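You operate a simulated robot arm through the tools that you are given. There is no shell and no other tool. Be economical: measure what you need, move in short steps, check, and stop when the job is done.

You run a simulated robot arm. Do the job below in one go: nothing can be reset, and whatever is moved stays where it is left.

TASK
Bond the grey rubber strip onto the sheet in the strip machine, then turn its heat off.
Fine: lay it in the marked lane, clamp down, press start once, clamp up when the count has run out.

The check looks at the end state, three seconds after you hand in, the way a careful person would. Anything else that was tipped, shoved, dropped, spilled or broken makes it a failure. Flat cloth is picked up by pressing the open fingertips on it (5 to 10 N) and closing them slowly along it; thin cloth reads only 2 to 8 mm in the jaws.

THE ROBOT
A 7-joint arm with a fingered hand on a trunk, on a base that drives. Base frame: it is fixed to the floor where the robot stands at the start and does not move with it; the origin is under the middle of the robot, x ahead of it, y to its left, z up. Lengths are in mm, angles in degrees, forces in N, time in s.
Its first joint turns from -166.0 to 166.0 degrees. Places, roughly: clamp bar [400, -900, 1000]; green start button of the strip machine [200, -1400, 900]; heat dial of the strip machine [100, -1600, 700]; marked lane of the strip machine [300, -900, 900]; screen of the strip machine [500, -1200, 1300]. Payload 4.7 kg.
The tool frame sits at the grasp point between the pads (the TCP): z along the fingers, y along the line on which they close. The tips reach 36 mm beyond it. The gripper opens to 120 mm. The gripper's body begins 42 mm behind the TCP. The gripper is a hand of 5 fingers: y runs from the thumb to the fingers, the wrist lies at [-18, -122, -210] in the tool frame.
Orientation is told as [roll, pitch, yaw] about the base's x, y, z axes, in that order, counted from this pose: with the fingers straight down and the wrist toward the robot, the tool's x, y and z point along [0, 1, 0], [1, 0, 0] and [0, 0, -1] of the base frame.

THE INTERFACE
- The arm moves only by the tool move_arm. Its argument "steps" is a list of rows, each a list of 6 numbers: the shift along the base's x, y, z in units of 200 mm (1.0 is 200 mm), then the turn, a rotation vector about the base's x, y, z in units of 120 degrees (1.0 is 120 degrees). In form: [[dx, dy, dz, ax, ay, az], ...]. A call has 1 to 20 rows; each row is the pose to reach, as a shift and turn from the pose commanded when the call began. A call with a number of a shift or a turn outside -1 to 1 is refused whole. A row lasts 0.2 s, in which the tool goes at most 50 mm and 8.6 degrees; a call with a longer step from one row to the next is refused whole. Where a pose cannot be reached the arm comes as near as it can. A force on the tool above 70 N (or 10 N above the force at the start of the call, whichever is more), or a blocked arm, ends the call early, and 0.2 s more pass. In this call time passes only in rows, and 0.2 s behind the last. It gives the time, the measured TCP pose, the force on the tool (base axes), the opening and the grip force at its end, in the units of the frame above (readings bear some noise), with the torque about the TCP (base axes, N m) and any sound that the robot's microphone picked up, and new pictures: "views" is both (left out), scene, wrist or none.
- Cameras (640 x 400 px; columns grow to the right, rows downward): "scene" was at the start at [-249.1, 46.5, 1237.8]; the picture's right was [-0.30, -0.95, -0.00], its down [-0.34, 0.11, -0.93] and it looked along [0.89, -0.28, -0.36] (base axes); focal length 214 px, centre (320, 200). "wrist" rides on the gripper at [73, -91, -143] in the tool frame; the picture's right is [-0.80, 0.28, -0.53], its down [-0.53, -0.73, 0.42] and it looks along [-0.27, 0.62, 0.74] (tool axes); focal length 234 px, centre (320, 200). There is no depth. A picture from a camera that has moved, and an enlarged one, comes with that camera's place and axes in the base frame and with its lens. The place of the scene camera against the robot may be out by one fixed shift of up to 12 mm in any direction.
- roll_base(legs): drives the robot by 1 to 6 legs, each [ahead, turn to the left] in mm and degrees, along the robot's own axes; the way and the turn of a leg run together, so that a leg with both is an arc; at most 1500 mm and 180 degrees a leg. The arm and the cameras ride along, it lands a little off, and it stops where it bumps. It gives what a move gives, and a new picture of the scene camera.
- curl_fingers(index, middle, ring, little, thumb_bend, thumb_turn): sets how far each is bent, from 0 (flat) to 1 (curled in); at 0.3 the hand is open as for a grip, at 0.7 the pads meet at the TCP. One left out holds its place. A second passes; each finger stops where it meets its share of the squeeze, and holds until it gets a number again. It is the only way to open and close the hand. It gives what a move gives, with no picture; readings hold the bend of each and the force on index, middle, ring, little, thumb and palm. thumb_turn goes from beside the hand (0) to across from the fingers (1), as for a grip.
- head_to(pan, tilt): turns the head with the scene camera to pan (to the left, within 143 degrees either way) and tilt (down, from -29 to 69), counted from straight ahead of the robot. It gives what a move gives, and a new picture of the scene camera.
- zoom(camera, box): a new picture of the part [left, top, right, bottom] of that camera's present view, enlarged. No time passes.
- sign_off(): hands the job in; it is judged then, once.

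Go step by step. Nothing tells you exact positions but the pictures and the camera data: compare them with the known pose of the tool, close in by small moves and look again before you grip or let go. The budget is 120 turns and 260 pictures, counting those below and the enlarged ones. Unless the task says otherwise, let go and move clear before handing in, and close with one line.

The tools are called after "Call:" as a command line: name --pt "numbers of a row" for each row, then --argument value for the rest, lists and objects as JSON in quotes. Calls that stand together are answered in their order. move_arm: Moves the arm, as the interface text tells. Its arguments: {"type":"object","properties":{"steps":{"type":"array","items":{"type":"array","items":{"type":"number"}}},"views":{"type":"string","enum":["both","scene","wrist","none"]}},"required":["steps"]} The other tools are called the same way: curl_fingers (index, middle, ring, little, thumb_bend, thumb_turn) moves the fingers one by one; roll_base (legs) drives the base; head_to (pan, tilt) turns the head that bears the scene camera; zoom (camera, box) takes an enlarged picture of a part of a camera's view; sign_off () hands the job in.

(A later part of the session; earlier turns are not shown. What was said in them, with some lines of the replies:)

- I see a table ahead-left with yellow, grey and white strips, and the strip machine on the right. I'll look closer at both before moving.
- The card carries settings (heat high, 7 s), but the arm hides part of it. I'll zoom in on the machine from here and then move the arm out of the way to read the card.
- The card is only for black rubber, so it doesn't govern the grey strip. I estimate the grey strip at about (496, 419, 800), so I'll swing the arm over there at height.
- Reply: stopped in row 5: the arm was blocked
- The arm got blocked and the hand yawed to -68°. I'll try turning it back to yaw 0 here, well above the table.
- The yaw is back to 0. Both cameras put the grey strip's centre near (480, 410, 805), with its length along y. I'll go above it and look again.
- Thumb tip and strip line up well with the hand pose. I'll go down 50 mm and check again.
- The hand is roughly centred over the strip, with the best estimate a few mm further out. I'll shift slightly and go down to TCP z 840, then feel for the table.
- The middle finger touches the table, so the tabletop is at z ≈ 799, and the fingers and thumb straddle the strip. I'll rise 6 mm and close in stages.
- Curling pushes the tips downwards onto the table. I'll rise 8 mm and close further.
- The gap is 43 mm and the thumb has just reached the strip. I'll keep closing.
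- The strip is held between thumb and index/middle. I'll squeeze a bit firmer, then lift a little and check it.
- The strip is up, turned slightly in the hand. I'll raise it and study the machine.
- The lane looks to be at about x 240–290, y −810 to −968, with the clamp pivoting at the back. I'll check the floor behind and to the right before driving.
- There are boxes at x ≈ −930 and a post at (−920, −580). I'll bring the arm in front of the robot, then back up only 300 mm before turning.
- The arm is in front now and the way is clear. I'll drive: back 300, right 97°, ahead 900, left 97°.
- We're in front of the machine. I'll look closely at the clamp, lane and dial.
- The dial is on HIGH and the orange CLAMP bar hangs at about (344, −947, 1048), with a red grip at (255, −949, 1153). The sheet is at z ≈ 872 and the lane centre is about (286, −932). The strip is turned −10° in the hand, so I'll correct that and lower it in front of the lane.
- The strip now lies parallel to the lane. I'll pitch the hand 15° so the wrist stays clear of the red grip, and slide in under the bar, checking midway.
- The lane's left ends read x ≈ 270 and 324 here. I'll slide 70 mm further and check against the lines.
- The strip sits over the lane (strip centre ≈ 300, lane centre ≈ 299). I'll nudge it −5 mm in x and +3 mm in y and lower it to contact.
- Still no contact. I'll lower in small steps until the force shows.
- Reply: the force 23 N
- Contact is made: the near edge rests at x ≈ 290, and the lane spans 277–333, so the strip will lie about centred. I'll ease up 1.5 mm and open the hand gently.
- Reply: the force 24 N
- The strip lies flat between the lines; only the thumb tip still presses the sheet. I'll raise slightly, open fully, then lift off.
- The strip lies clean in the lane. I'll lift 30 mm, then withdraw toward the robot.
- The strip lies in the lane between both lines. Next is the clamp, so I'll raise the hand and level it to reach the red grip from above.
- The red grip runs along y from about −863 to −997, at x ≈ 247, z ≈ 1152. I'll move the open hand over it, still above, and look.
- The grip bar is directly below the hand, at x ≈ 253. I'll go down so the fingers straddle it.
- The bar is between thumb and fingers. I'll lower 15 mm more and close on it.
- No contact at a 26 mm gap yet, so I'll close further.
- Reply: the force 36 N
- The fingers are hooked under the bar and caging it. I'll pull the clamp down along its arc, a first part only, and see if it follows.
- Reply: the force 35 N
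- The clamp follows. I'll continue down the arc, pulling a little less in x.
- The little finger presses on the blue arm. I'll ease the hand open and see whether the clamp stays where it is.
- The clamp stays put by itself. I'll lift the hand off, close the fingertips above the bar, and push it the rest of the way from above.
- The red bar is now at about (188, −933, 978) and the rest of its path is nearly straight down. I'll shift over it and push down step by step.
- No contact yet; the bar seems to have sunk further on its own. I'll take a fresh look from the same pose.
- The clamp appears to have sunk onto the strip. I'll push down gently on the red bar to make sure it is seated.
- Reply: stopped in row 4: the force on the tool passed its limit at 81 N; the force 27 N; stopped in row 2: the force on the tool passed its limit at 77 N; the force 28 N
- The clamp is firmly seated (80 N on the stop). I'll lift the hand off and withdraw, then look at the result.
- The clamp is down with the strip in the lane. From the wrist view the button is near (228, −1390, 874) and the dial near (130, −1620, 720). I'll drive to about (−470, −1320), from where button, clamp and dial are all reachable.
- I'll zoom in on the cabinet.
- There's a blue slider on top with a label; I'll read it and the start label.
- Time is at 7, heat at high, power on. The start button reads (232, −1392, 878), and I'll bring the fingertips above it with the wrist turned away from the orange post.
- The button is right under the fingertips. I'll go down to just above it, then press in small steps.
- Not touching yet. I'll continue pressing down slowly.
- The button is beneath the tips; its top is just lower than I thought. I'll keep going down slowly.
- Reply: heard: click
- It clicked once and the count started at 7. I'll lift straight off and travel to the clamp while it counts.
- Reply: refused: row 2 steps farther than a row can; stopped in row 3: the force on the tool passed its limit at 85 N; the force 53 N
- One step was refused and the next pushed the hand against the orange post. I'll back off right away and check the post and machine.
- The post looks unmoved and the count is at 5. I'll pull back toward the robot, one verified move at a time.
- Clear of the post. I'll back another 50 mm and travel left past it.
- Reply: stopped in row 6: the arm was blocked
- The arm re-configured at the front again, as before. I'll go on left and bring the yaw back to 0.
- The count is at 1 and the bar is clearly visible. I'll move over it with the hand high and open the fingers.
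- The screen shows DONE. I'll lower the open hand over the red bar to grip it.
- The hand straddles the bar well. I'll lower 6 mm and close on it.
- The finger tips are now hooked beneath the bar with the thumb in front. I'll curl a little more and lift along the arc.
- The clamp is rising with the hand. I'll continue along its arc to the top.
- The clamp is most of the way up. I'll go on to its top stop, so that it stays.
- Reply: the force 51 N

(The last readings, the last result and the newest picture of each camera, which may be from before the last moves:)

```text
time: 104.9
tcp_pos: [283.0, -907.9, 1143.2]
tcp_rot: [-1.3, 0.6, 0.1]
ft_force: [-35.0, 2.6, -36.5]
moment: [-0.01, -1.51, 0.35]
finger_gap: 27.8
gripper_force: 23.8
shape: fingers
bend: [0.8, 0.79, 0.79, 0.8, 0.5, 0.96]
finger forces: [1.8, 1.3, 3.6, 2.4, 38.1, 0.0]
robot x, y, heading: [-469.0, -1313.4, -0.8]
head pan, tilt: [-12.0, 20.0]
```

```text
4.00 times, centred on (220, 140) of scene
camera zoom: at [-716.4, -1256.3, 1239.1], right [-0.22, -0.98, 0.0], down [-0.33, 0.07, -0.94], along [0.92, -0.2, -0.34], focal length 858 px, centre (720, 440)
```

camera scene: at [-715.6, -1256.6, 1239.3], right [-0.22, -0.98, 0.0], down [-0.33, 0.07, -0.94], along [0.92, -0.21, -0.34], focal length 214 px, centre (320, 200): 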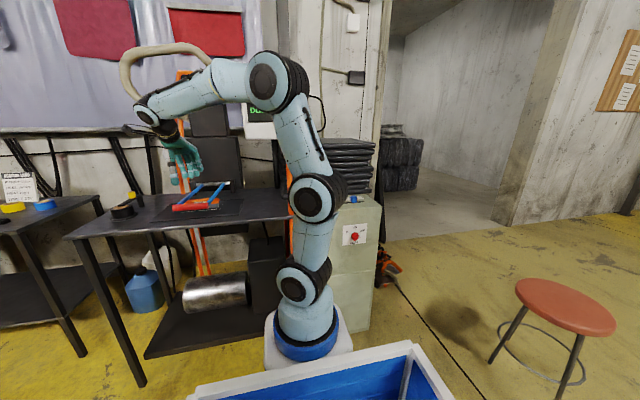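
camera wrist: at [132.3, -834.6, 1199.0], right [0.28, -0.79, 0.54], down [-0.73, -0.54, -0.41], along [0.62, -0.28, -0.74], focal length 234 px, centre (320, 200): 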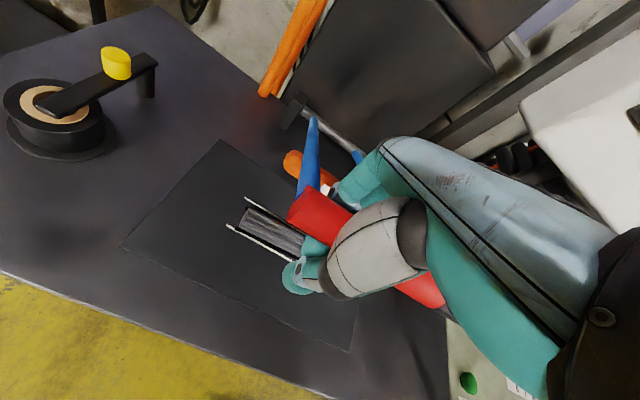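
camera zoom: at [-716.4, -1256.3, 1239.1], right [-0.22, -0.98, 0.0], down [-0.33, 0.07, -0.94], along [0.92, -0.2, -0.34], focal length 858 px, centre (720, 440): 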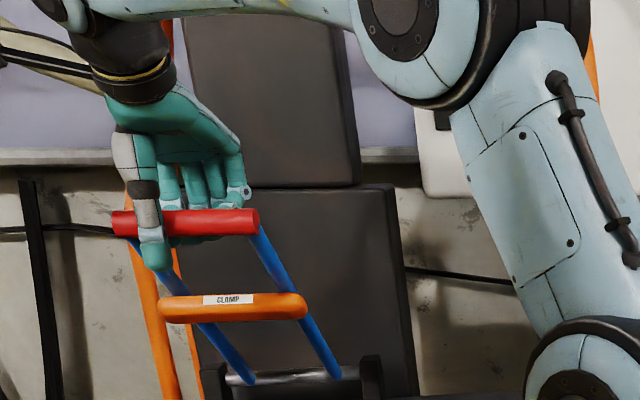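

It's at the top stop. I'll relax slightly and open the hand slowly, watching whether it stays.

Call:
move_arm --pt "-0.06 0 -0.02 0 0 0" --views "none"

Call:
curl_fingers --index 0.4 --middle 0.4 --ring 0.4 --little 0.4 --thumb_bend 0.3

Call:
zoom --camera "scene" --box '[160, 90, 280, 190]'

```text
time: 105.3
tcp_pos: [276.5, -909.3, 1142.9]
tcp_rot: [-0.9, -0.1, 0.0]
ft_force: [19.3, 16.2, -14.4]
moment: [-0.27, -0.63, 0.98]
finger_gap: 22.8
gripper_force: 34.3
shape: fingers
bend: [0.8, 0.79, 0.79, 0.79, 0.54, 0.95]
finger forces: [5.3, 6.6, 13.0, 20.2, 22.5, 0.0]
robot x, y, heading: [-472.8, -1312.4, -0.6]
head pan, tilt: [-12.0, 20.0]
```

```text
time: 106.3
tcp_pos: [271.8, -911.7, 1142.6]
tcp_rot: [-1.1, 0.2, -0.1]
ft_force: [-0.4, 0.8, 0.0]
moment: [-0.01, -0.03, 0.01]
finger_gap: 107.3
gripper_force: 0.1
shape: fingers
bend: [0.4, 0.4, 0.4, 0.4, 0.3, 0.97]
finger forces: [0.1, 0.1, 0.1, 0.0, 0.1, 0.0]
robot x, y, heading: [-466.5, -1318.1, -0.4]
head pan, tilt: [-12.0, 20.0]
```

```text
4.00 times, centred on (220, 140) of scene
camera zoom: at [-715.6, -1256.6, 1239.3], right [-0.22, -0.98, 0.0], down [-0.33, 0.07, -0.94], along [0.92, -0.21, -0.34], focal length 858 px, centre (720, 440)
```

zoom: 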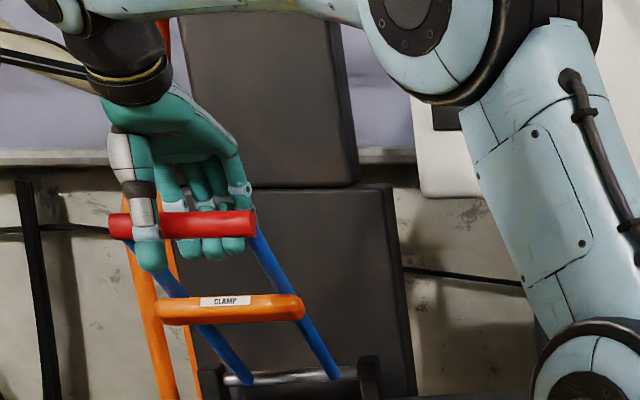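

The clamp stays up. I'll raise the hand straight off the bar.

Call:
move_arm --pt "-0.02 0 0.12 0 0 0" --pt "-0.04 0 0.26 0 0 0" --pt "-0.04 0 0.45 0 0 0" --pt "-0.04 0 0.6 0 0 0" --views "wrist"

Call:
zoom --camera "scene" --box '[160, 100, 280, 220]'

```text
time: 107.3
tcp_pos: [264.0, -910.6, 1263.8]
tcp_rot: [-1.1, 0.3, 0.0]
ft_force: [0.3, -0.2, -0.6]
moment: [-0.02, 0.06, -0.02]
finger_gap: 107.4
gripper_force: 0.0
shape: fingers
bend: [0.4, 0.4, 0.4, 0.4, 0.3, 0.97]
finger forces: [0.1, 0.1, 0.1, 0.0, 0.1, 0.0]
robot x, y, heading: [-471.9, -1317.1, -0.6]
head pan, tilt: [-12.0, 20.0]
camera wrist: at [174.1, -834.9, 1405.2], right [0.28, -0.79, 0.54], down [-0.73, -0.54, -0.41], along [0.62, -0.28, -0.73], focal length 234 px, centre (320, 200)
```

wrist: 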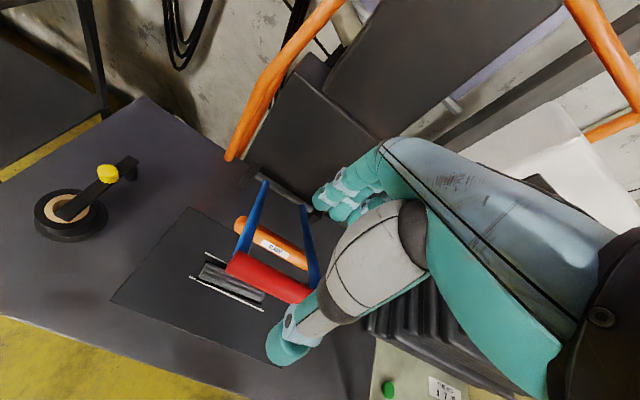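

```text
3.33 times, centred on (220, 160) of scene
camera zoom: at [-715.5, -1256.6, 1239.3], right [-0.22, -0.98, 0.0], down [-0.33, 0.07, -0.94], along [0.92, -0.21, -0.34], focal length 715 px, centre (653, 333)
```

zoom: 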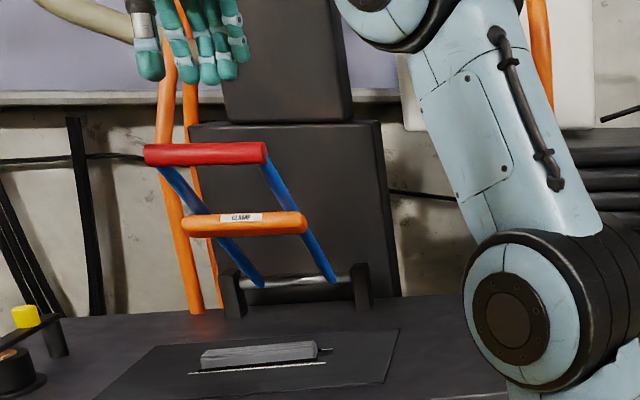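

The clamp is up and holding, and the strip sits in the lane. Next is the dial, so I'll retract the hand toward the robot first.

Call:
move_arm --pt "-0.2 0 0 0 0 0" --pt "-0.4 0 0 0 0 0" --pt "-0.6 0 0 0 0 0" --pt "-0.8 0 0 0 0 -0.03" --pt "-1.0 0 0 0 0 -0.08" --views "none"

```text
time: 108.5
tcp_pos: [63.2, -910.8, 1262.5]
tcp_rot: [-1.1, 0.3, -9.8]
ft_force: [-0.3, -0.6, 0.3]
moment: [0.0, 0.03, -0.01]
finger_gap: 107.5
gripper_force: 0.0
shape: fingers
bend: [0.4, 0.4, 0.4, 0.4, 0.3, 0.97]
finger forces: [0.0, 0.1, 0.0, 0.2, 0.0, 0.1]
robot x, y, heading: [-469.2, -1316.2, -0.6]
head pan, tilt: [-12.0, 20.0]
```

Call:
move_arm --pt "-0.1 -0.15 -0.05 0 0 -0.06" --pt "-0.2 -0.33 -0.1 0 0 -0.12" --pt "-0.27 -0.53 -0.1 0 0 -0.18" --pt "-0.3 -0.75 -0.1 0 0 -0.25" --pt "-0.3 -0.97 -0.1 0 0 -0.32" --views "none"

```text
time: 109.7
tcp_pos: [3.3, -1102.8, 1240.3]
tcp_rot: [-1.1, 0.1, -48.1]
ft_force: [0.2, 1.2, 0.0]
moment: [-0.02, 0.03, 0.01]
finger_gap: 107.4
gripper_force: 0.1
shape: fingers
bend: [0.4, 0.4, 0.4, 0.4, 0.3, 0.98]
finger forces: [0.0, 0.0, 0.1, 0.0, 0.0, 0.0]
robot x, y, heading: [-470.0, -1314.3, -0.7]
head pan, tilt: [-12.0, 20.0]
```

Call:
move_arm --pt "-0.05 -0.2 -0.05 0 0 -0.06" --pt "-0.05 -0.4 -0.1 0 0 -0.13" --pt "-0.05 -0.6 -0.15 0 0 -0.2" --pt "-0.05 -0.8 -0.2 0 0 -0.27" --pt "-0.05 -1.0 -0.25 0 0 -0.34" --views "scene"

```text
time: 110.9
tcp_pos: [-0.3, -1302.3, 1177.6]
tcp_rot: [-1.0, 0.2, -89.0]
ft_force: [0.7, 0.6, 0.0]
moment: [0.02, 0.02, 0.02]
finger_gap: 107.4
gripper_force: 0.1
shape: fingers
bend: [0.4, 0.4, 0.4, 0.4, 0.3, 0.98]
finger forces: [0.1, 0.0, 0.0, 0.0, 0.1, 0.1]
out of reach, approached as far as the arm can: row 1, 2, 3, 4, 5
robot x, y, heading: [-469.0, -1314.4, -0.7]
head pan, tilt: [-12.0, 20.0]
camera scene: at [-715.5, -1256.7, 1239.3], right [-0.22, -0.98, 0.0], down [-0.33, 0.07, -0.94], along [0.92, -0.21, -0.34], focal length 214 px, centre (320, 200)
```

scene: 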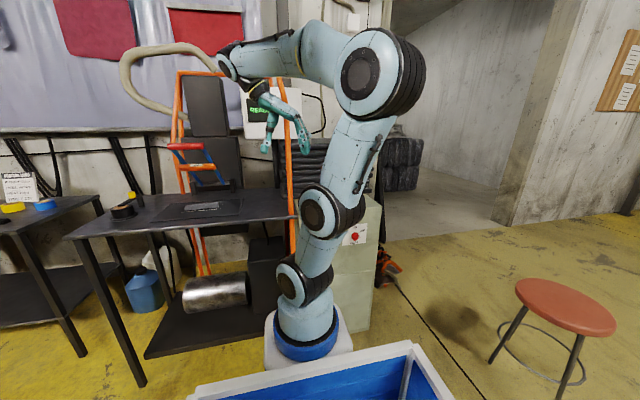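

Good, the hand is at yaw −89. I'll go right another 200 mm while turning the fingers forward.

Call:
move_arm --pt "0 -0.12 -0.02 0 -0.06 0" --pt "0 -0.24 -0.04 0 -0.12 0" --pt "0 -0.36 -0.06 0 -0.18 0" --pt "0 -0.48 -0.08 0 -0.24 0" --pt "0 -0.6 -0.1 0 -0.3 0" --pt "0 -0.72 -0.12 0 -0.36 0" --pt "0 -0.84 -0.14 0 -0.42 0" --pt "0 -0.96 -0.16 0 -0.48 0" --views "scene"

```text
time: 112.9
tcp_pos: [45.3, -1406.6, 1143.7]
tcp_rot: [56.0, -1.2, -68.9]
ft_force: [1.0, 1.2, 0.2]
moment: [-0.01, 0.01, -0.03]
finger_gap: 107.7
gripper_force: 0.0
shape: fingers
bend: [0.4, 0.4, 0.4, 0.4, 0.3, 0.98]
finger forces: [0.1, 0.0, 0.0, 0.1, 0.0, 0.1]
robot x, y, heading: [-470.2, -1320.9, -1.0]
head pan, tilt: [-12.0, 20.0]
stopped in row 8: the arm was blocked; the commanded pose is now the measured one
camera scene: at [-715.4, -1256.4, 1239.3], right [-0.22, -0.98, 0.0], down [-0.33, 0.07, -0.94], along [0.92, -0.21, -0.34], focal length 214 px, centre (320, 200)
```

scene: 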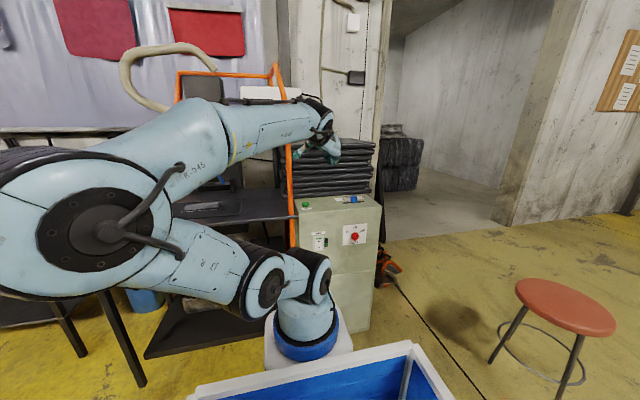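

The arm is now elbow-left with the fingers partly forward. I'll finish turning them to point at the cabinet while lowering.

Call:
move_arm --pt "-0.02 -0.12 -0.15 0.009 -0.047 -0.028" --pt "-0.04 -0.25 -0.3 0.017 -0.093 -0.056" --pt "-0.06 -0.37 -0.45 0.026 -0.14 -0.085" --pt "-0.08 -0.5 -0.6 0.035 -0.186 -0.113" --pt "-0.1 -0.62 -0.75 0.043 -0.233 -0.141" --pt "-0.12 -0.75 -0.9 0.052 -0.279 -0.169" --views "both"

```text
time: 114.3
tcp_pos: [19.6, -1558.5, 963.7]
tcp_rot: [89.8, -1.1, -90.7]
ft_force: [-0.2, -0.4, 0.4]
moment: [-0.01, 0.01, -0.01]
finger_gap: 107.7
gripper_force: 0.1
shape: fingers
bend: [0.4, 0.4, 0.4, 0.4, 0.3, 0.98]
finger forces: [0.0, 0.0, 0.0, 0.0, 0.0, 0.0]
robot x, y, heading: [-468.7, -1316.0, -0.5]
head pan, tilt: [-12.0, 20.0]
camera scene: at [-715.6, -1256.7, 1239.2], right [-0.22, -0.98, 0.0], down [-0.33, 0.07, -0.94], along [0.92, -0.21, -0.34], focal length 214 px, centre (320, 200)
camera wrist: at [-121.5, -1463.4, 1035.0], right [-0.53, -0.29, -0.8], down [0.43, 0.72, -0.55], along [0.73, -0.64, -0.26], focal length 234 px, centre (320, 200)
```

scene: 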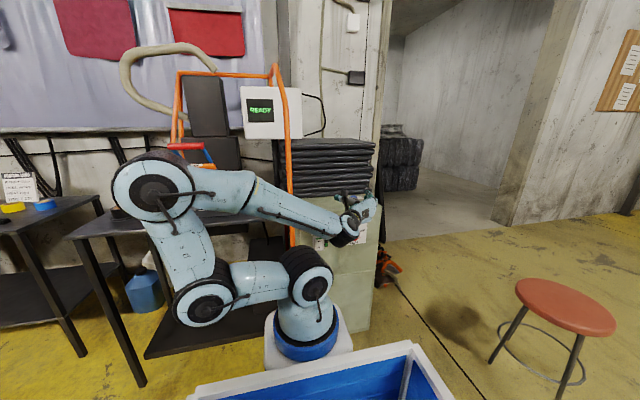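
wrist: 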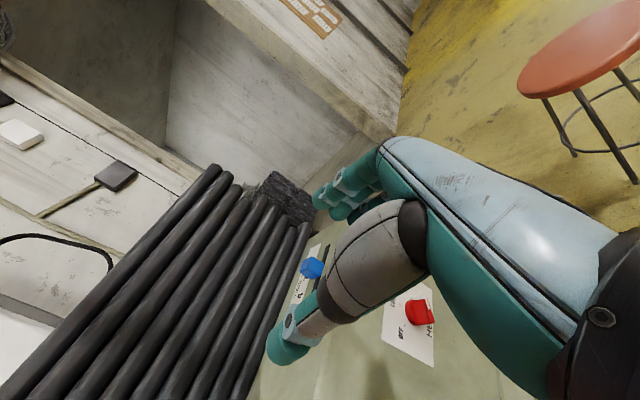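

The fingers now point straight at the cabinet, and the dial is near (130, −1614, 729). I'll lower in front of it, still 80 mm away.

Call:
move_arm --pt "-0.03 -0.06 -0.2 0 0 0" --pt "-0.06 -0.12 -0.4 0 0 0" --pt "-0.08 -0.18 -0.6 0 0 0" --pt "-0.1 -0.24 -0.8 0 0 0" --pt "-0.1 -0.27 -1.0 0 0 0" --views "none"

Call:
move_arm --pt "0 0 -0.17 0 0 0" --views "both"

Call:
zoom --camera "scene" --box '[290, 180, 410, 270]'

```text
time: 115.5
tcp_pos: [0.9, -1612.2, 763.3]
tcp_rot: [89.8, -1.1, -90.6]
ft_force: [-0.1, -0.1, 1.8]
moment: [0.04, 0.08, 0.03]
finger_gap: 107.9
gripper_force: 0.1
shape: fingers
bend: [0.4, 0.4, 0.4, 0.4, 0.3, 0.98]
finger forces: [0.0, 0.0, 0.0, 0.1, 0.0, 0.1]
robot x, y, heading: [-467.6, -1315.7, -0.5]
head pan, tilt: [-12.0, 20.0]
```

```text
time: 115.9
tcp_pos: [-0.3, -1611.0, 728.7]
tcp_rot: [89.9, -1.1, -90.6]
ft_force: [-0.1, -0.7, -0.6]
moment: [0.01, -0.02, 0.01]
finger_gap: 107.6
gripper_force: 0.0
shape: fingers
bend: [0.4, 0.4, 0.4, 0.4, 0.3, 0.98]
finger forces: [0.0, 0.0, 0.0, 0.0, 0.0, 0.0]
robot x, y, heading: [-470.7, -1314.8, -0.7]
head pan, tilt: [-12.0, 20.0]
camera scene: at [-715.7, -1256.8, 1239.2], right [-0.22, -0.98, 0.0], down [-0.33, 0.07, -0.94], along [0.92, -0.21, -0.34], focal length 214 px, centre (320, 200)
camera wrist: at [-141.6, -1516.6, 800.6], right [-0.53, -0.29, -0.8], down [0.43, 0.72, -0.55], along [0.73, -0.63, -0.26], focal length 234 px, centre (320, 200)
```

scene: 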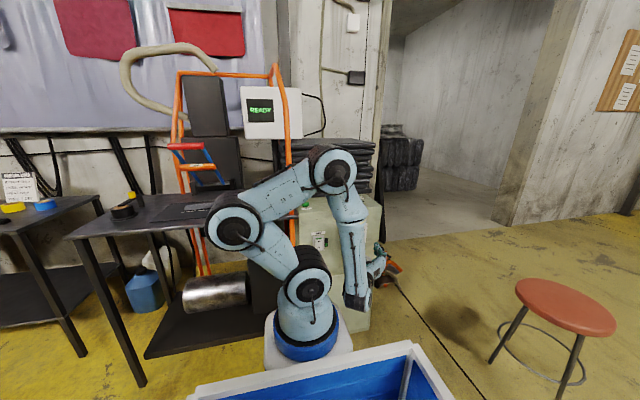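
wrist: 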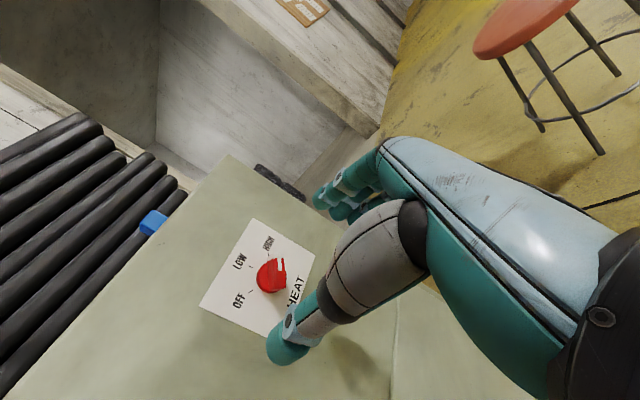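

```text
4.44 times, centred on (350, 225) of scene
camera zoom: at [-715.7, -1256.8, 1239.2], right [-0.22, -0.98, 0.0], down [-0.33, 0.07, -0.94], along [0.92, -0.21, -0.34], focal length 953 px, centre (187, 89)
```

zoom: 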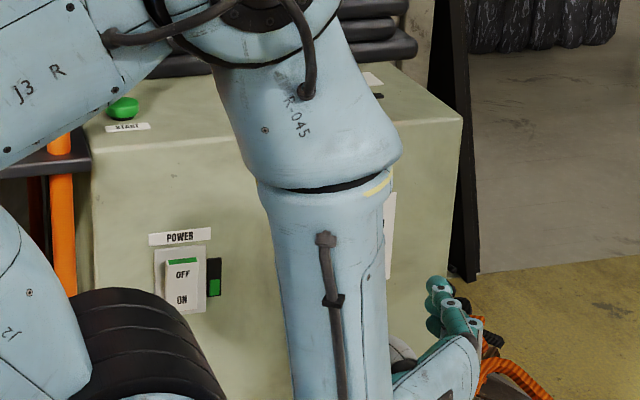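

The wrist camera sees the dial well; both wrist rays meet at (139, −1614, 723). I'll zoom in for its exact orientation.

Call:
zoom --camera "wrist" --box '[190, 210, 350, 340]'

```text
3.08 times, centred on (270, 275) of wrist
camera zoom: at [-141.6, -1516.6, 800.6], right [-0.53, -0.29, -0.8], down [0.43, 0.72, -0.55], along [0.73, -0.63, -0.26], focal length 720 px, centre (474, -31)
```

zoom: 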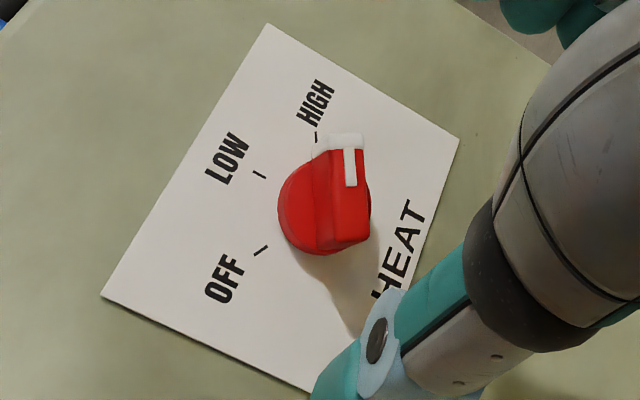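

The bar handle points at HIGH, and it must turn about 120° counter-clockwise to OFF. I'll pre-shape a two-finger pinch and turn the hand +60° about the dial axis, still at standoff.

Call:
curl_fingers --index 0.52 --middle 0.52 --ring 1.0 --little 1.0 --thumb_bend 0.52

Call:
move_arm --pt "0 -0.005 -0.01 0.07 0 0" --pt "0 -0.01 -0.02 0.14 0 0" --pt "0 -0.015 -0.025 0.21 0 0" --pt "0 -0.015 -0.025 0.28 0 0" --pt "0 -0.015 -0.025 0.35 0 0" --pt "0 -0.015 -0.025 0.42 0 0" --pt "0 -0.015 -0.025 0.49 0 0" --views "both"

```text
time: 116.9
tcp_pos: [0.7, -1612.4, 730.8]
tcp_rot: [89.9, -1.1, -90.6]
ft_force: [-0.2, -0.2, -0.3]
moment: [-0.02, -0.01, 0.01]
finger_gap: 57.7
gripper_force: 0.0
shape: fingers
bend: [0.52, 0.52, 1.0, 1.0, 0.52, 0.98]
finger forces: [0.0, 0.0, 0.0, 0.0, 0.1, 0.1]
robot x, y, heading: [-472.9, -1313.6, -0.7]
head pan, tilt: [-12.0, 20.0]
```

```text
time: 118.5
tcp_pos: [1.1, -1614.3, 724.1]
tcp_rot: [88.7, 57.8, -91.2]
ft_force: [-0.7, 0.4, 0.1]
moment: [0.01, -0.01, -0.04]
finger_gap: 57.7
gripper_force: 0.0
shape: fingers
bend: [0.52, 0.52, 1.0, 1.0, 0.52, 0.98]
finger forces: [0.0, 0.0, 0.0, 0.0, 0.0, 0.0]
robot x, y, heading: [-466.9, -1315.3, -0.6]
head pan, tilt: [-12.0, 20.0]
camera scene: at [-715.6, -1256.8, 1239.3], right [-0.22, -0.98, 0.0], down [-0.33, 0.08, -0.94], along [0.92, -0.21, -0.34], focal length 214 px, centre (320, 200)
camera wrist: at [-140.7, -1626.2, 841.6], right [-0.53, 0.53, -0.66], down [0.43, 0.84, 0.33], along [0.73, -0.11, -0.68], focal length 234 px, centre (320, 200)
```

scene: 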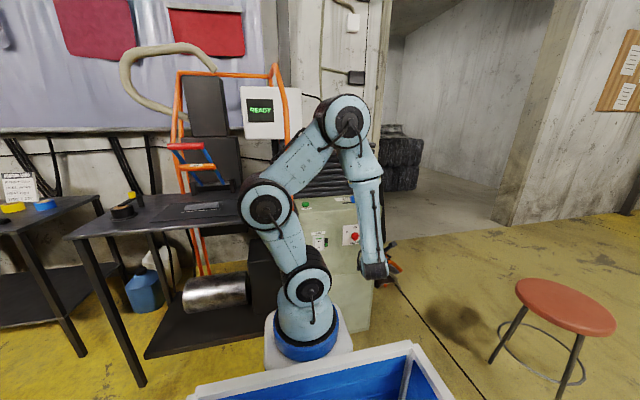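
wrist: 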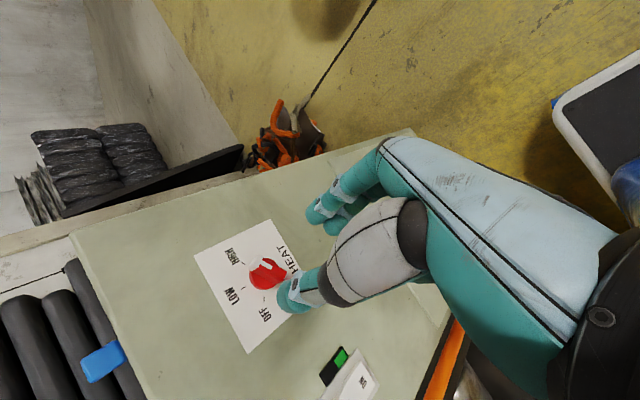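

That works. I'll approach so the fingertips come just short of the knob, then look.

Call:
move_arm --pt "0.15 -0.005 -0.01 0 0 0" --pt "0.3 -0.005 -0.01 0 0 0" --pt "0.37 -0.005 -0.01 0 0 0" --views "wrist"

Call:
zoom --camera "wrist" --box '[190, 170, 350, 300]'

```text
time: 119.3
tcp_pos: [74.8, -1615.0, 721.2]
tcp_rot: [88.8, 57.7, -91.2]
ft_force: [0.3, -0.2, -0.5]
moment: [0.0, -0.01, -0.02]
finger_gap: 57.4
gripper_force: 0.1
shape: fingers
bend: [0.52, 0.52, 1.0, 1.0, 0.52, 0.98]
finger forces: [0.0, 0.1, 0.1, 0.1, 0.0, 0.0]
robot x, y, heading: [-471.6, -1313.7, -0.4]
head pan, tilt: [-12.0, 20.0]
camera wrist: at [-66.9, -1627.7, 839.2], right [-0.53, 0.53, -0.66], down [0.43, 0.84, 0.33], along [0.73, -0.11, -0.68], focal length 234 px, centre (320, 200)
```

wrist: 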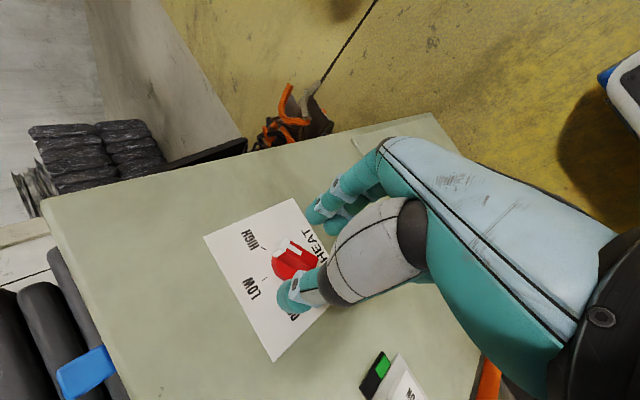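

```text
3.08 times, centred on (270, 235) of wrist
camera zoom: at [-66.9, -1627.7, 839.2], right [-0.53, 0.53, -0.66], down [0.43, 0.84, 0.33], along [0.73, -0.11, -0.68], focal length 720 px, centre (474, 92)
```

zoom: 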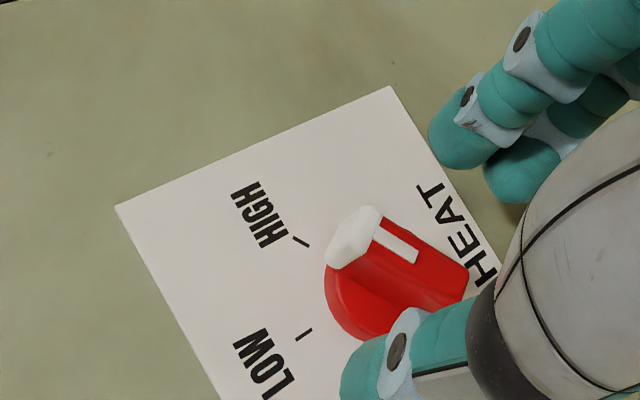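

Alignment is good. I'll advance 20 mm further and check.

Call:
move_arm --pt "0.05 -0.005 0.005 0 0 0" --pt "0.1 -0.005 0.005 0 0 0" --views "wrist"

Call:
zoom --camera "wrist" --box '[220, 160, 380, 290]'

```text
time: 119.9
tcp_pos: [94.3, -1617.4, 722.4]
tcp_rot: [88.7, 57.7, -91.2]
ft_force: [-0.6, -0.1, 0.1]
moment: [0.01, 0.04, 0.02]
finger_gap: 57.5
gripper_force: 0.0
shape: fingers
bend: [0.52, 0.52, 1.0, 1.0, 0.52, 0.98]
finger forces: [0.0, 0.0, 0.0, 0.0, 0.0, 0.1]
robot x, y, heading: [-470.7, -1314.8, -0.6]
head pan, tilt: [-12.0, 20.0]
camera wrist: at [-46.7, -1628.4, 840.1], right [-0.53, 0.53, -0.66], down [0.43, 0.84, 0.33], along [0.73, -0.11, -0.68], focal length 234 px, centre (320, 200)
```

wrist: 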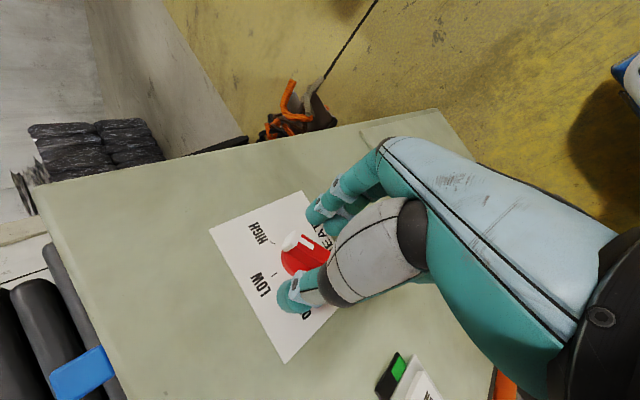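

```text
3.08 times, centred on (300, 225) of wrist
camera zoom: at [-46.7, -1628.4, 840.1], right [-0.53, 0.53, -0.66], down [0.43, 0.84, 0.33], along [0.73, -0.11, -0.68], focal length 720 px, centre (382, 123)
```

zoom: 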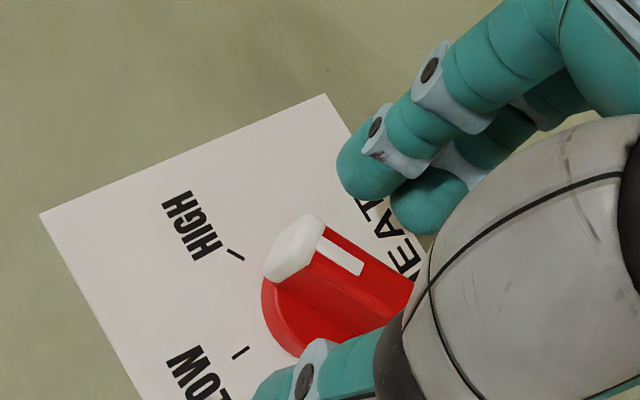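

Call:
move_arm --pt "0.03 0 0 0 0 0" --pt "0.06 0 0 0 0 0" --pt "0.08 0 0 0 0 0" --views "none"

Call:
zoom --camera "wrist" --box '[220, 160, 380, 290]'

```text
time: 120.7
tcp_pos: [110.8, -1615.9, 723.2]
tcp_rot: [88.8, 57.7, -91.2]
ft_force: [-0.1, -0.1, 0.1]
moment: [0.01, 0.01, 0.01]
finger_gap: 57.6
gripper_force: 0.1
shape: fingers
bend: [0.52, 0.52, 1.0, 1.0, 0.52, 0.98]
finger forces: [0.0, 0.0, 0.0, 0.0, 0.0, 0.0]
robot x, y, heading: [-467.9, -1313.8, -0.5]
head pan, tilt: [-12.0, 20.0]
```

```text
3.08 times, centred on (300, 225) of wrist
camera zoom: at [-31.0, -1628.3, 840.6], right [-0.53, 0.53, -0.66], down [0.43, 0.84, 0.33], along [0.73, -0.11, -0.68], focal length 720 px, centre (382, 123)
```

zoom: 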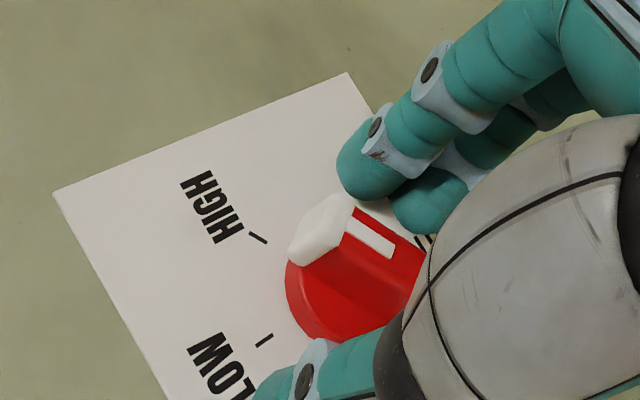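

The tips are beside the bar. I'll close the pinch.

Call:
curl_fingers --index 0.66 --middle 0.66 --thumb_bend 0.66

Call:
zoom --camera "wrist" --box '[220, 160, 380, 290]'

```text
time: 121.7
tcp_pos: [110.3, -1617.3, 722.1]
tcp_rot: [88.7, 57.9, -91.3]
ft_force: [-0.9, -3.9, -8.3]
moment: [0.0, 0.3, -0.16]
finger_gap: 33.1
gripper_force: 8.3
shape: fingers
bend: [0.59, 0.61, 1.0, 1.0, 0.62, 0.97]
finger forces: [7.2, 5.8, 0.0, 0.0, 3.5, 0.0]
robot x, y, heading: [-470.7, -1314.8, -0.5]
head pan, tilt: [-12.0, 20.0]
```

```text
3.08 times, centred on (300, 225) of wrist
camera zoom: at [-31.0, -1628.4, 840.1], right [-0.53, 0.53, -0.66], down [0.43, 0.84, 0.33], along [0.73, -0.11, -0.68], focal length 720 px, centre (382, 123)
```

zoom: 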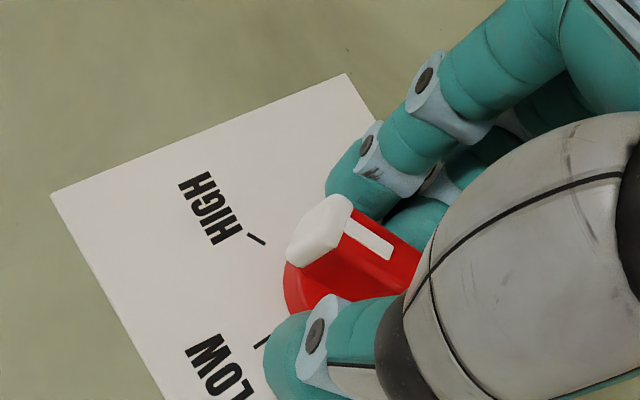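

The knob is gripped between thumb and two fingers. I'll turn it counter-clockwise, the first 34° and look.

Call:
move_arm --pt "0 0 0 -0.07 0 0" --pt "0 0 0 -0.14 0 0" --pt "0 0 0 -0.21 0 0" --pt "0 0 0 -0.28 0 0" --views "none"

Call:
zoom --camera "wrist" --box '[200, 160, 380, 300]'

```text
time: 122.7
tcp_pos: [109.7, -1616.4, 722.8]
tcp_rot: [89.4, 23.9, -90.7]
ft_force: [-3.2, -3.4, -8.6]
moment: [-0.01, 0.24, -0.09]
finger_gap: 32.6
gripper_force: 8.5
shape: fingers
bend: [0.59, 0.61, 1.0, 1.0, 0.62, 0.98]
finger forces: [5.4, 7.1, 0.0, 0.0, 5.1, 0.1]
robot x, y, heading: [-470.3, -1313.4, -0.6]
head pan, tilt: [-12.0, 20.0]
```

```text
2.86 times, centred on (290, 230) of wrist
camera zoom: at [-30.7, -1561.1, 827.5], right [-0.53, 0.08, -0.84], down [0.43, 0.88, -0.19], along [0.73, -0.47, -0.5], focal length 669 px, centre (406, 114)
```

zoom: 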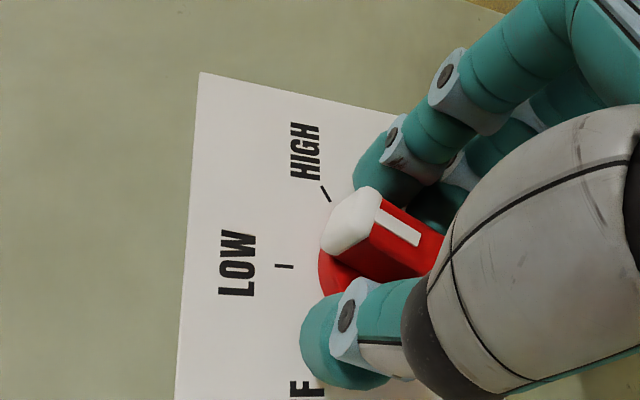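

The knob turns with the hand. I'll continue to total about −120°.

Call:
move_arm --pt "0 0 0 -0.07 0 0" --pt "0 0 0 -0.14 0 0" --pt "0 0 0 -0.21 0 0" --pt "0 0 0 -0.28 0 0" --pt "0 0 0 -0.35 0 0" --pt "0 0 0 -0.42 0 0" --views "none"

Call:
zoom --camera "wrist" --box '[200, 160, 380, 300]'

```text
time: 124.1
tcp_pos: [110.1, -1616.5, 722.9]
tcp_rot: [90.1, -26.3, -90.8]
ft_force: [-4.6, -5.1, -4.5]
moment: [0.02, 0.16, -0.09]
finger_gap: 32.7
gripper_force: 9.1
shape: fingers
bend: [0.61, 0.63, 1.0, 1.0, 0.61, 0.98]
finger forces: [4.1, 6.6, 0.0, 0.0, 7.4, 0.1]
robot x, y, heading: [-467.6, -1314.6, -0.8]
head pan, tilt: [-12.0, 20.0]
```

```text
2.86 times, centred on (290, 230) of wrist
camera zoom: at [-30.5, -1500.5, 747.4], right [-0.53, -0.6, -0.6], down [0.43, 0.41, -0.8], along [0.73, -0.68, 0.04], focal length 669 px, centre (406, 114)
```

zoom: 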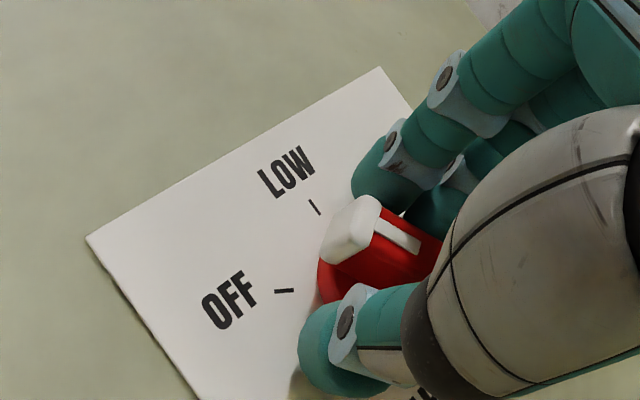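

Call:
move_arm --pt "0 0 0 -0.07 0 0" --pt "0 0 0 -0.14 0 0" --pt "0 0 0 -0.21 0 0" --pt "0 0 0 -0.28 0 0" --pt "0 0 0 -0.31 0 0" --views "none"

Call:
zoom --camera "wrist" --box '[200, 160, 380, 300]'

```text
time: 125.1
tcp_pos: [115.3, -1628.4, 738.3]
tcp_rot: [89.0, -56.0, -89.6]
ft_force: [-27.6, 15.1, -6.3]
moment: [0.19, 0.97, 1.24]
finger_gap: 40.1
gripper_force: 18.1
shape: fingers
bend: [0.66, 0.66, 1.0, 1.0, 0.56, 0.92]
finger forces: [2.7, 0.0, 0.0, 0.0, 33.4, 0.0]
out of reach, approached as far as the arm can: row 3, 4
robot x, y, heading: [-472.8, -1314.4, -1.0]
head pan, tilt: [-12.0, 20.0]
stopped in row 4: the force on the tool passed its limit at 76 N (the readings are from after the stop); the commanded pose is now the measured one
```

```text
2.86 times, centred on (290, 230) of wrist
camera zoom: at [-25.9, -1515.5, 705.2], right [-0.53, -0.82, -0.21], down [0.42, -0.03, -0.91], along [0.74, -0.57, 0.36], focal length 669 px, centre (406, 114)
```

zoom: 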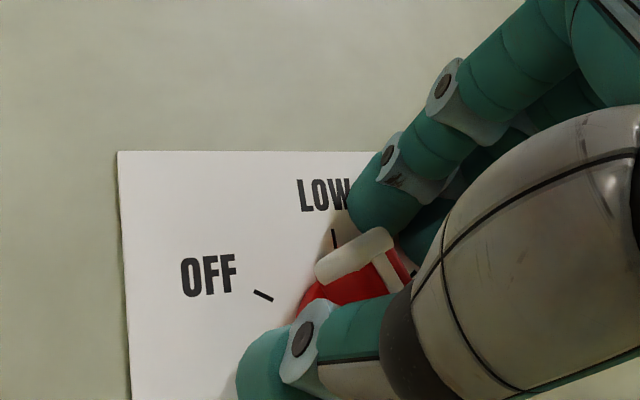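

The arm ran out of reach and drifted. I'll open the pinch and back straight off to see where the knob stands.

Call:
curl_fingers --index 0.5 --middle 0.5 --thumb_bend 0.4

Call:
move_arm --pt "-0.15 0 0 0 0 0" --pt "-0.35 0 0 0 0 0" --pt "-0.55 0 0 0 0 0" --views "wrist"

Call:
zoom --camera "wrist" --box '[140, 150, 360, 330]'

```text
time: 126.1
tcp_pos: [116.8, -1630.7, 741.7]
tcp_rot: [89.2, -56.3, -89.9]
ft_force: [-28.2, 5.3, -2.5]
moment: [-0.08, -0.46, -0.1]
finger_gap: 57.3
gripper_force: 14.2
shape: fingers
bend: [0.72, 0.53, 1.0, 1.0, 0.4, 0.97]
finger forces: [16.0, 11.8, 0.0, 0.0, 0.2, 0.1]
robot x, y, heading: [-469.5, -1315.7, -0.7]
head pan, tilt: [-12.0, 20.0]
```

```text
time: 126.9
tcp_pos: [12.7, -1643.6, 756.3]
tcp_rot: [86.5, -55.9, -87.5]
ft_force: [0.8, 0.4, -0.3]
moment: [-0.01, 0.01, -0.04]
finger_gap: 77.5
gripper_force: 0.0
shape: fingers
bend: [0.5, 0.5, 1.0, 1.0, 0.4, 0.98]
finger forces: [0.1, 0.1, 0.0, 0.1, 0.0, 0.0]
out of reach, approached as far as the arm can: row 1, 2, 3
robot x, y, heading: [-468.4, -1316.0, -0.7]
head pan, tilt: [-12.0, 20.0]
camera wrist: at [-130.4, -1529.7, 726.6], right [-0.54, -0.82, -0.2], down [0.39, -0.03, -0.92], along [0.75, -0.57, 0.34], focal length 234 px, centre (320, 200)
```

wrist: 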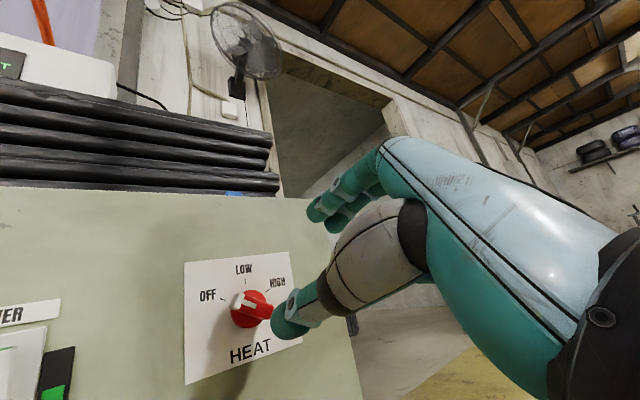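

```text
2.22 times, centred on (250, 240) of wrist
camera zoom: at [-130.4, -1529.7, 726.6], right [-0.54, -0.82, -0.2], down [0.39, -0.03, -0.92], along [0.75, -0.57, 0.34], focal length 520 px, centre (476, 111)
```

zoom: 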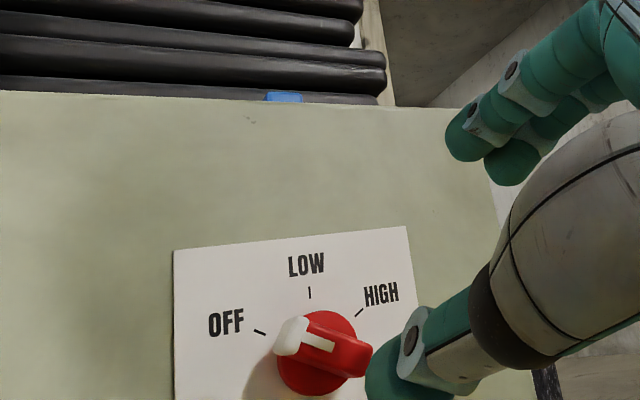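

The pointer now stands at OFF. I'll enlarge to make sure.

Call:
zoom --camera "wrist" --box '[180, 245, 310, 390]'

Call:
zoom --camera "scene" --box '[230, 70, 380, 260]'

```text
2.76 times, centred on (245, 318) of wrist
camera zoom: at [-130.4, -1529.7, 726.6], right [-0.54, -0.82, -0.2], down [0.39, -0.03, -0.92], along [0.75, -0.57, 0.34], focal length 646 px, centre (527, -124)
```

zoom: 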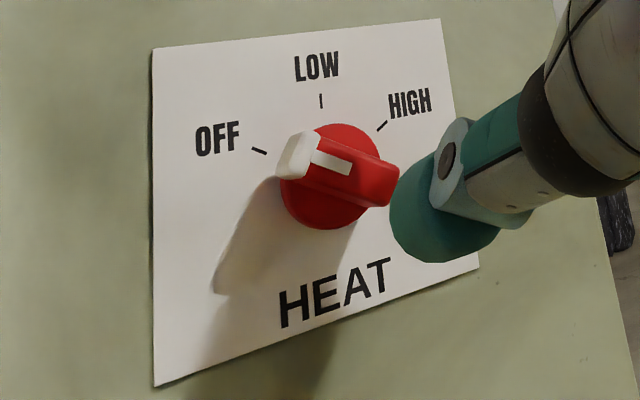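

```text
2.11 times, centred on (305, 165) of scene
camera zoom: at [-716.1, -1256.8, 1239.3], right [-0.22, -0.98, 0.0], down [-0.33, 0.08, -0.94], along [0.92, -0.21, -0.34], focal length 452 px, centre (352, 274)
```

zoom: 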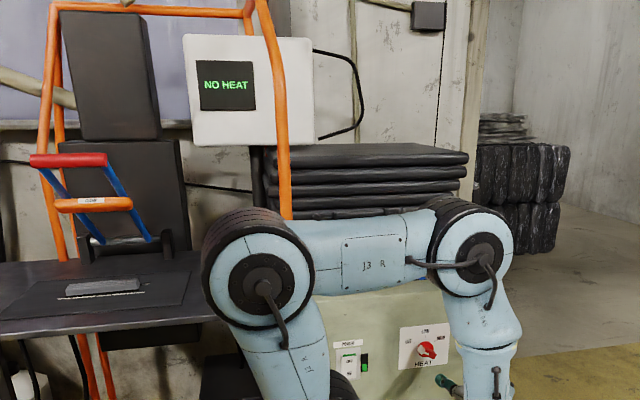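

The screen reads NO HEAT, the clamp is up and the strip lies in the lane. I'll back the hand a little further away and take a last look.

Call:
move_arm --pt "-0.1 0 0.02 0 0 0" --pt "-0.25 0 0.05 0 0 0" --pt "-0.35 0 0.1 0 0 0" --views "scene"

Call:
zoom --camera "scene" --box '[160, 130, 280, 220]'

```text
time: 127.7
tcp_pos: [-51.9, -1649.2, 784.7]
tcp_rot: [87.1, -55.7, -88.1]
ft_force: [0.3, 0.1, 1.1]
moment: [0.01, 0.0, 0.02]
finger_gap: 77.9
gripper_force: 0.1
shape: fingers
bend: [0.5, 0.5, 1.0, 1.0, 0.4, 0.98]
finger forces: [0.0, 0.0, 0.0, 0.1, 0.0, 0.0]
out of reach, approached as far as the arm can: row 1, 2, 3
robot x, y, heading: [-473.9, -1312.3, -0.7]
head pan, tilt: [-12.0, 20.0]
camera scene: at [-716.2, -1256.7, 1239.3], right [-0.22, -0.98, 0.0], down [-0.33, 0.08, -0.94], along [0.92, -0.21, -0.34], focal length 214 px, centre (320, 200)
```

scene: 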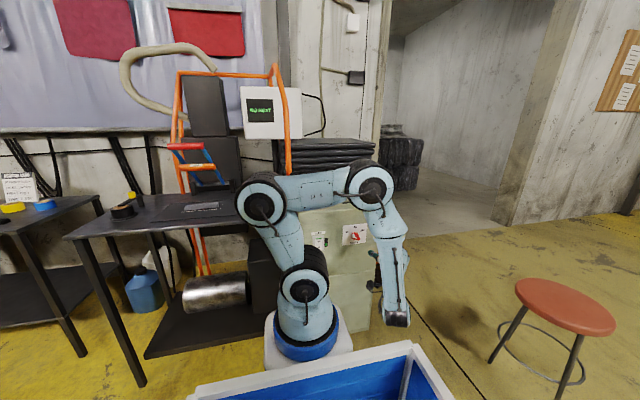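

```text
4.44 times, centred on (220, 175) of scene
camera zoom: at [-716.2, -1256.7, 1239.3], right [-0.22, -0.98, 0.0], down [-0.33, 0.08, -0.94], along [0.92, -0.21, -0.34], focal length 953 px, centre (764, 311)
```

zoom: 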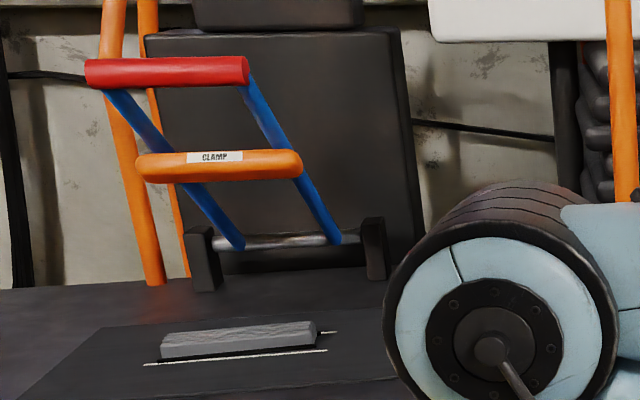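

Everything checks out: the strip is in the lane, the clamp is up, the dial is at OFF, and the hand is clear. Handing in.

Call:
sign_off

```text
The job is handed in.
```

The grey strip went through one full 7-second press in the marked lane: clamp down, start pressed once, clamp raised after the screen showed DONE. The heat dial is now at OFF and the screen reads NO HEAT. I did not test the bond itself. On the way back from the button the hand pushed against the orange frame post (about 85 N) before stopping; the post looked unmoved afterwards.
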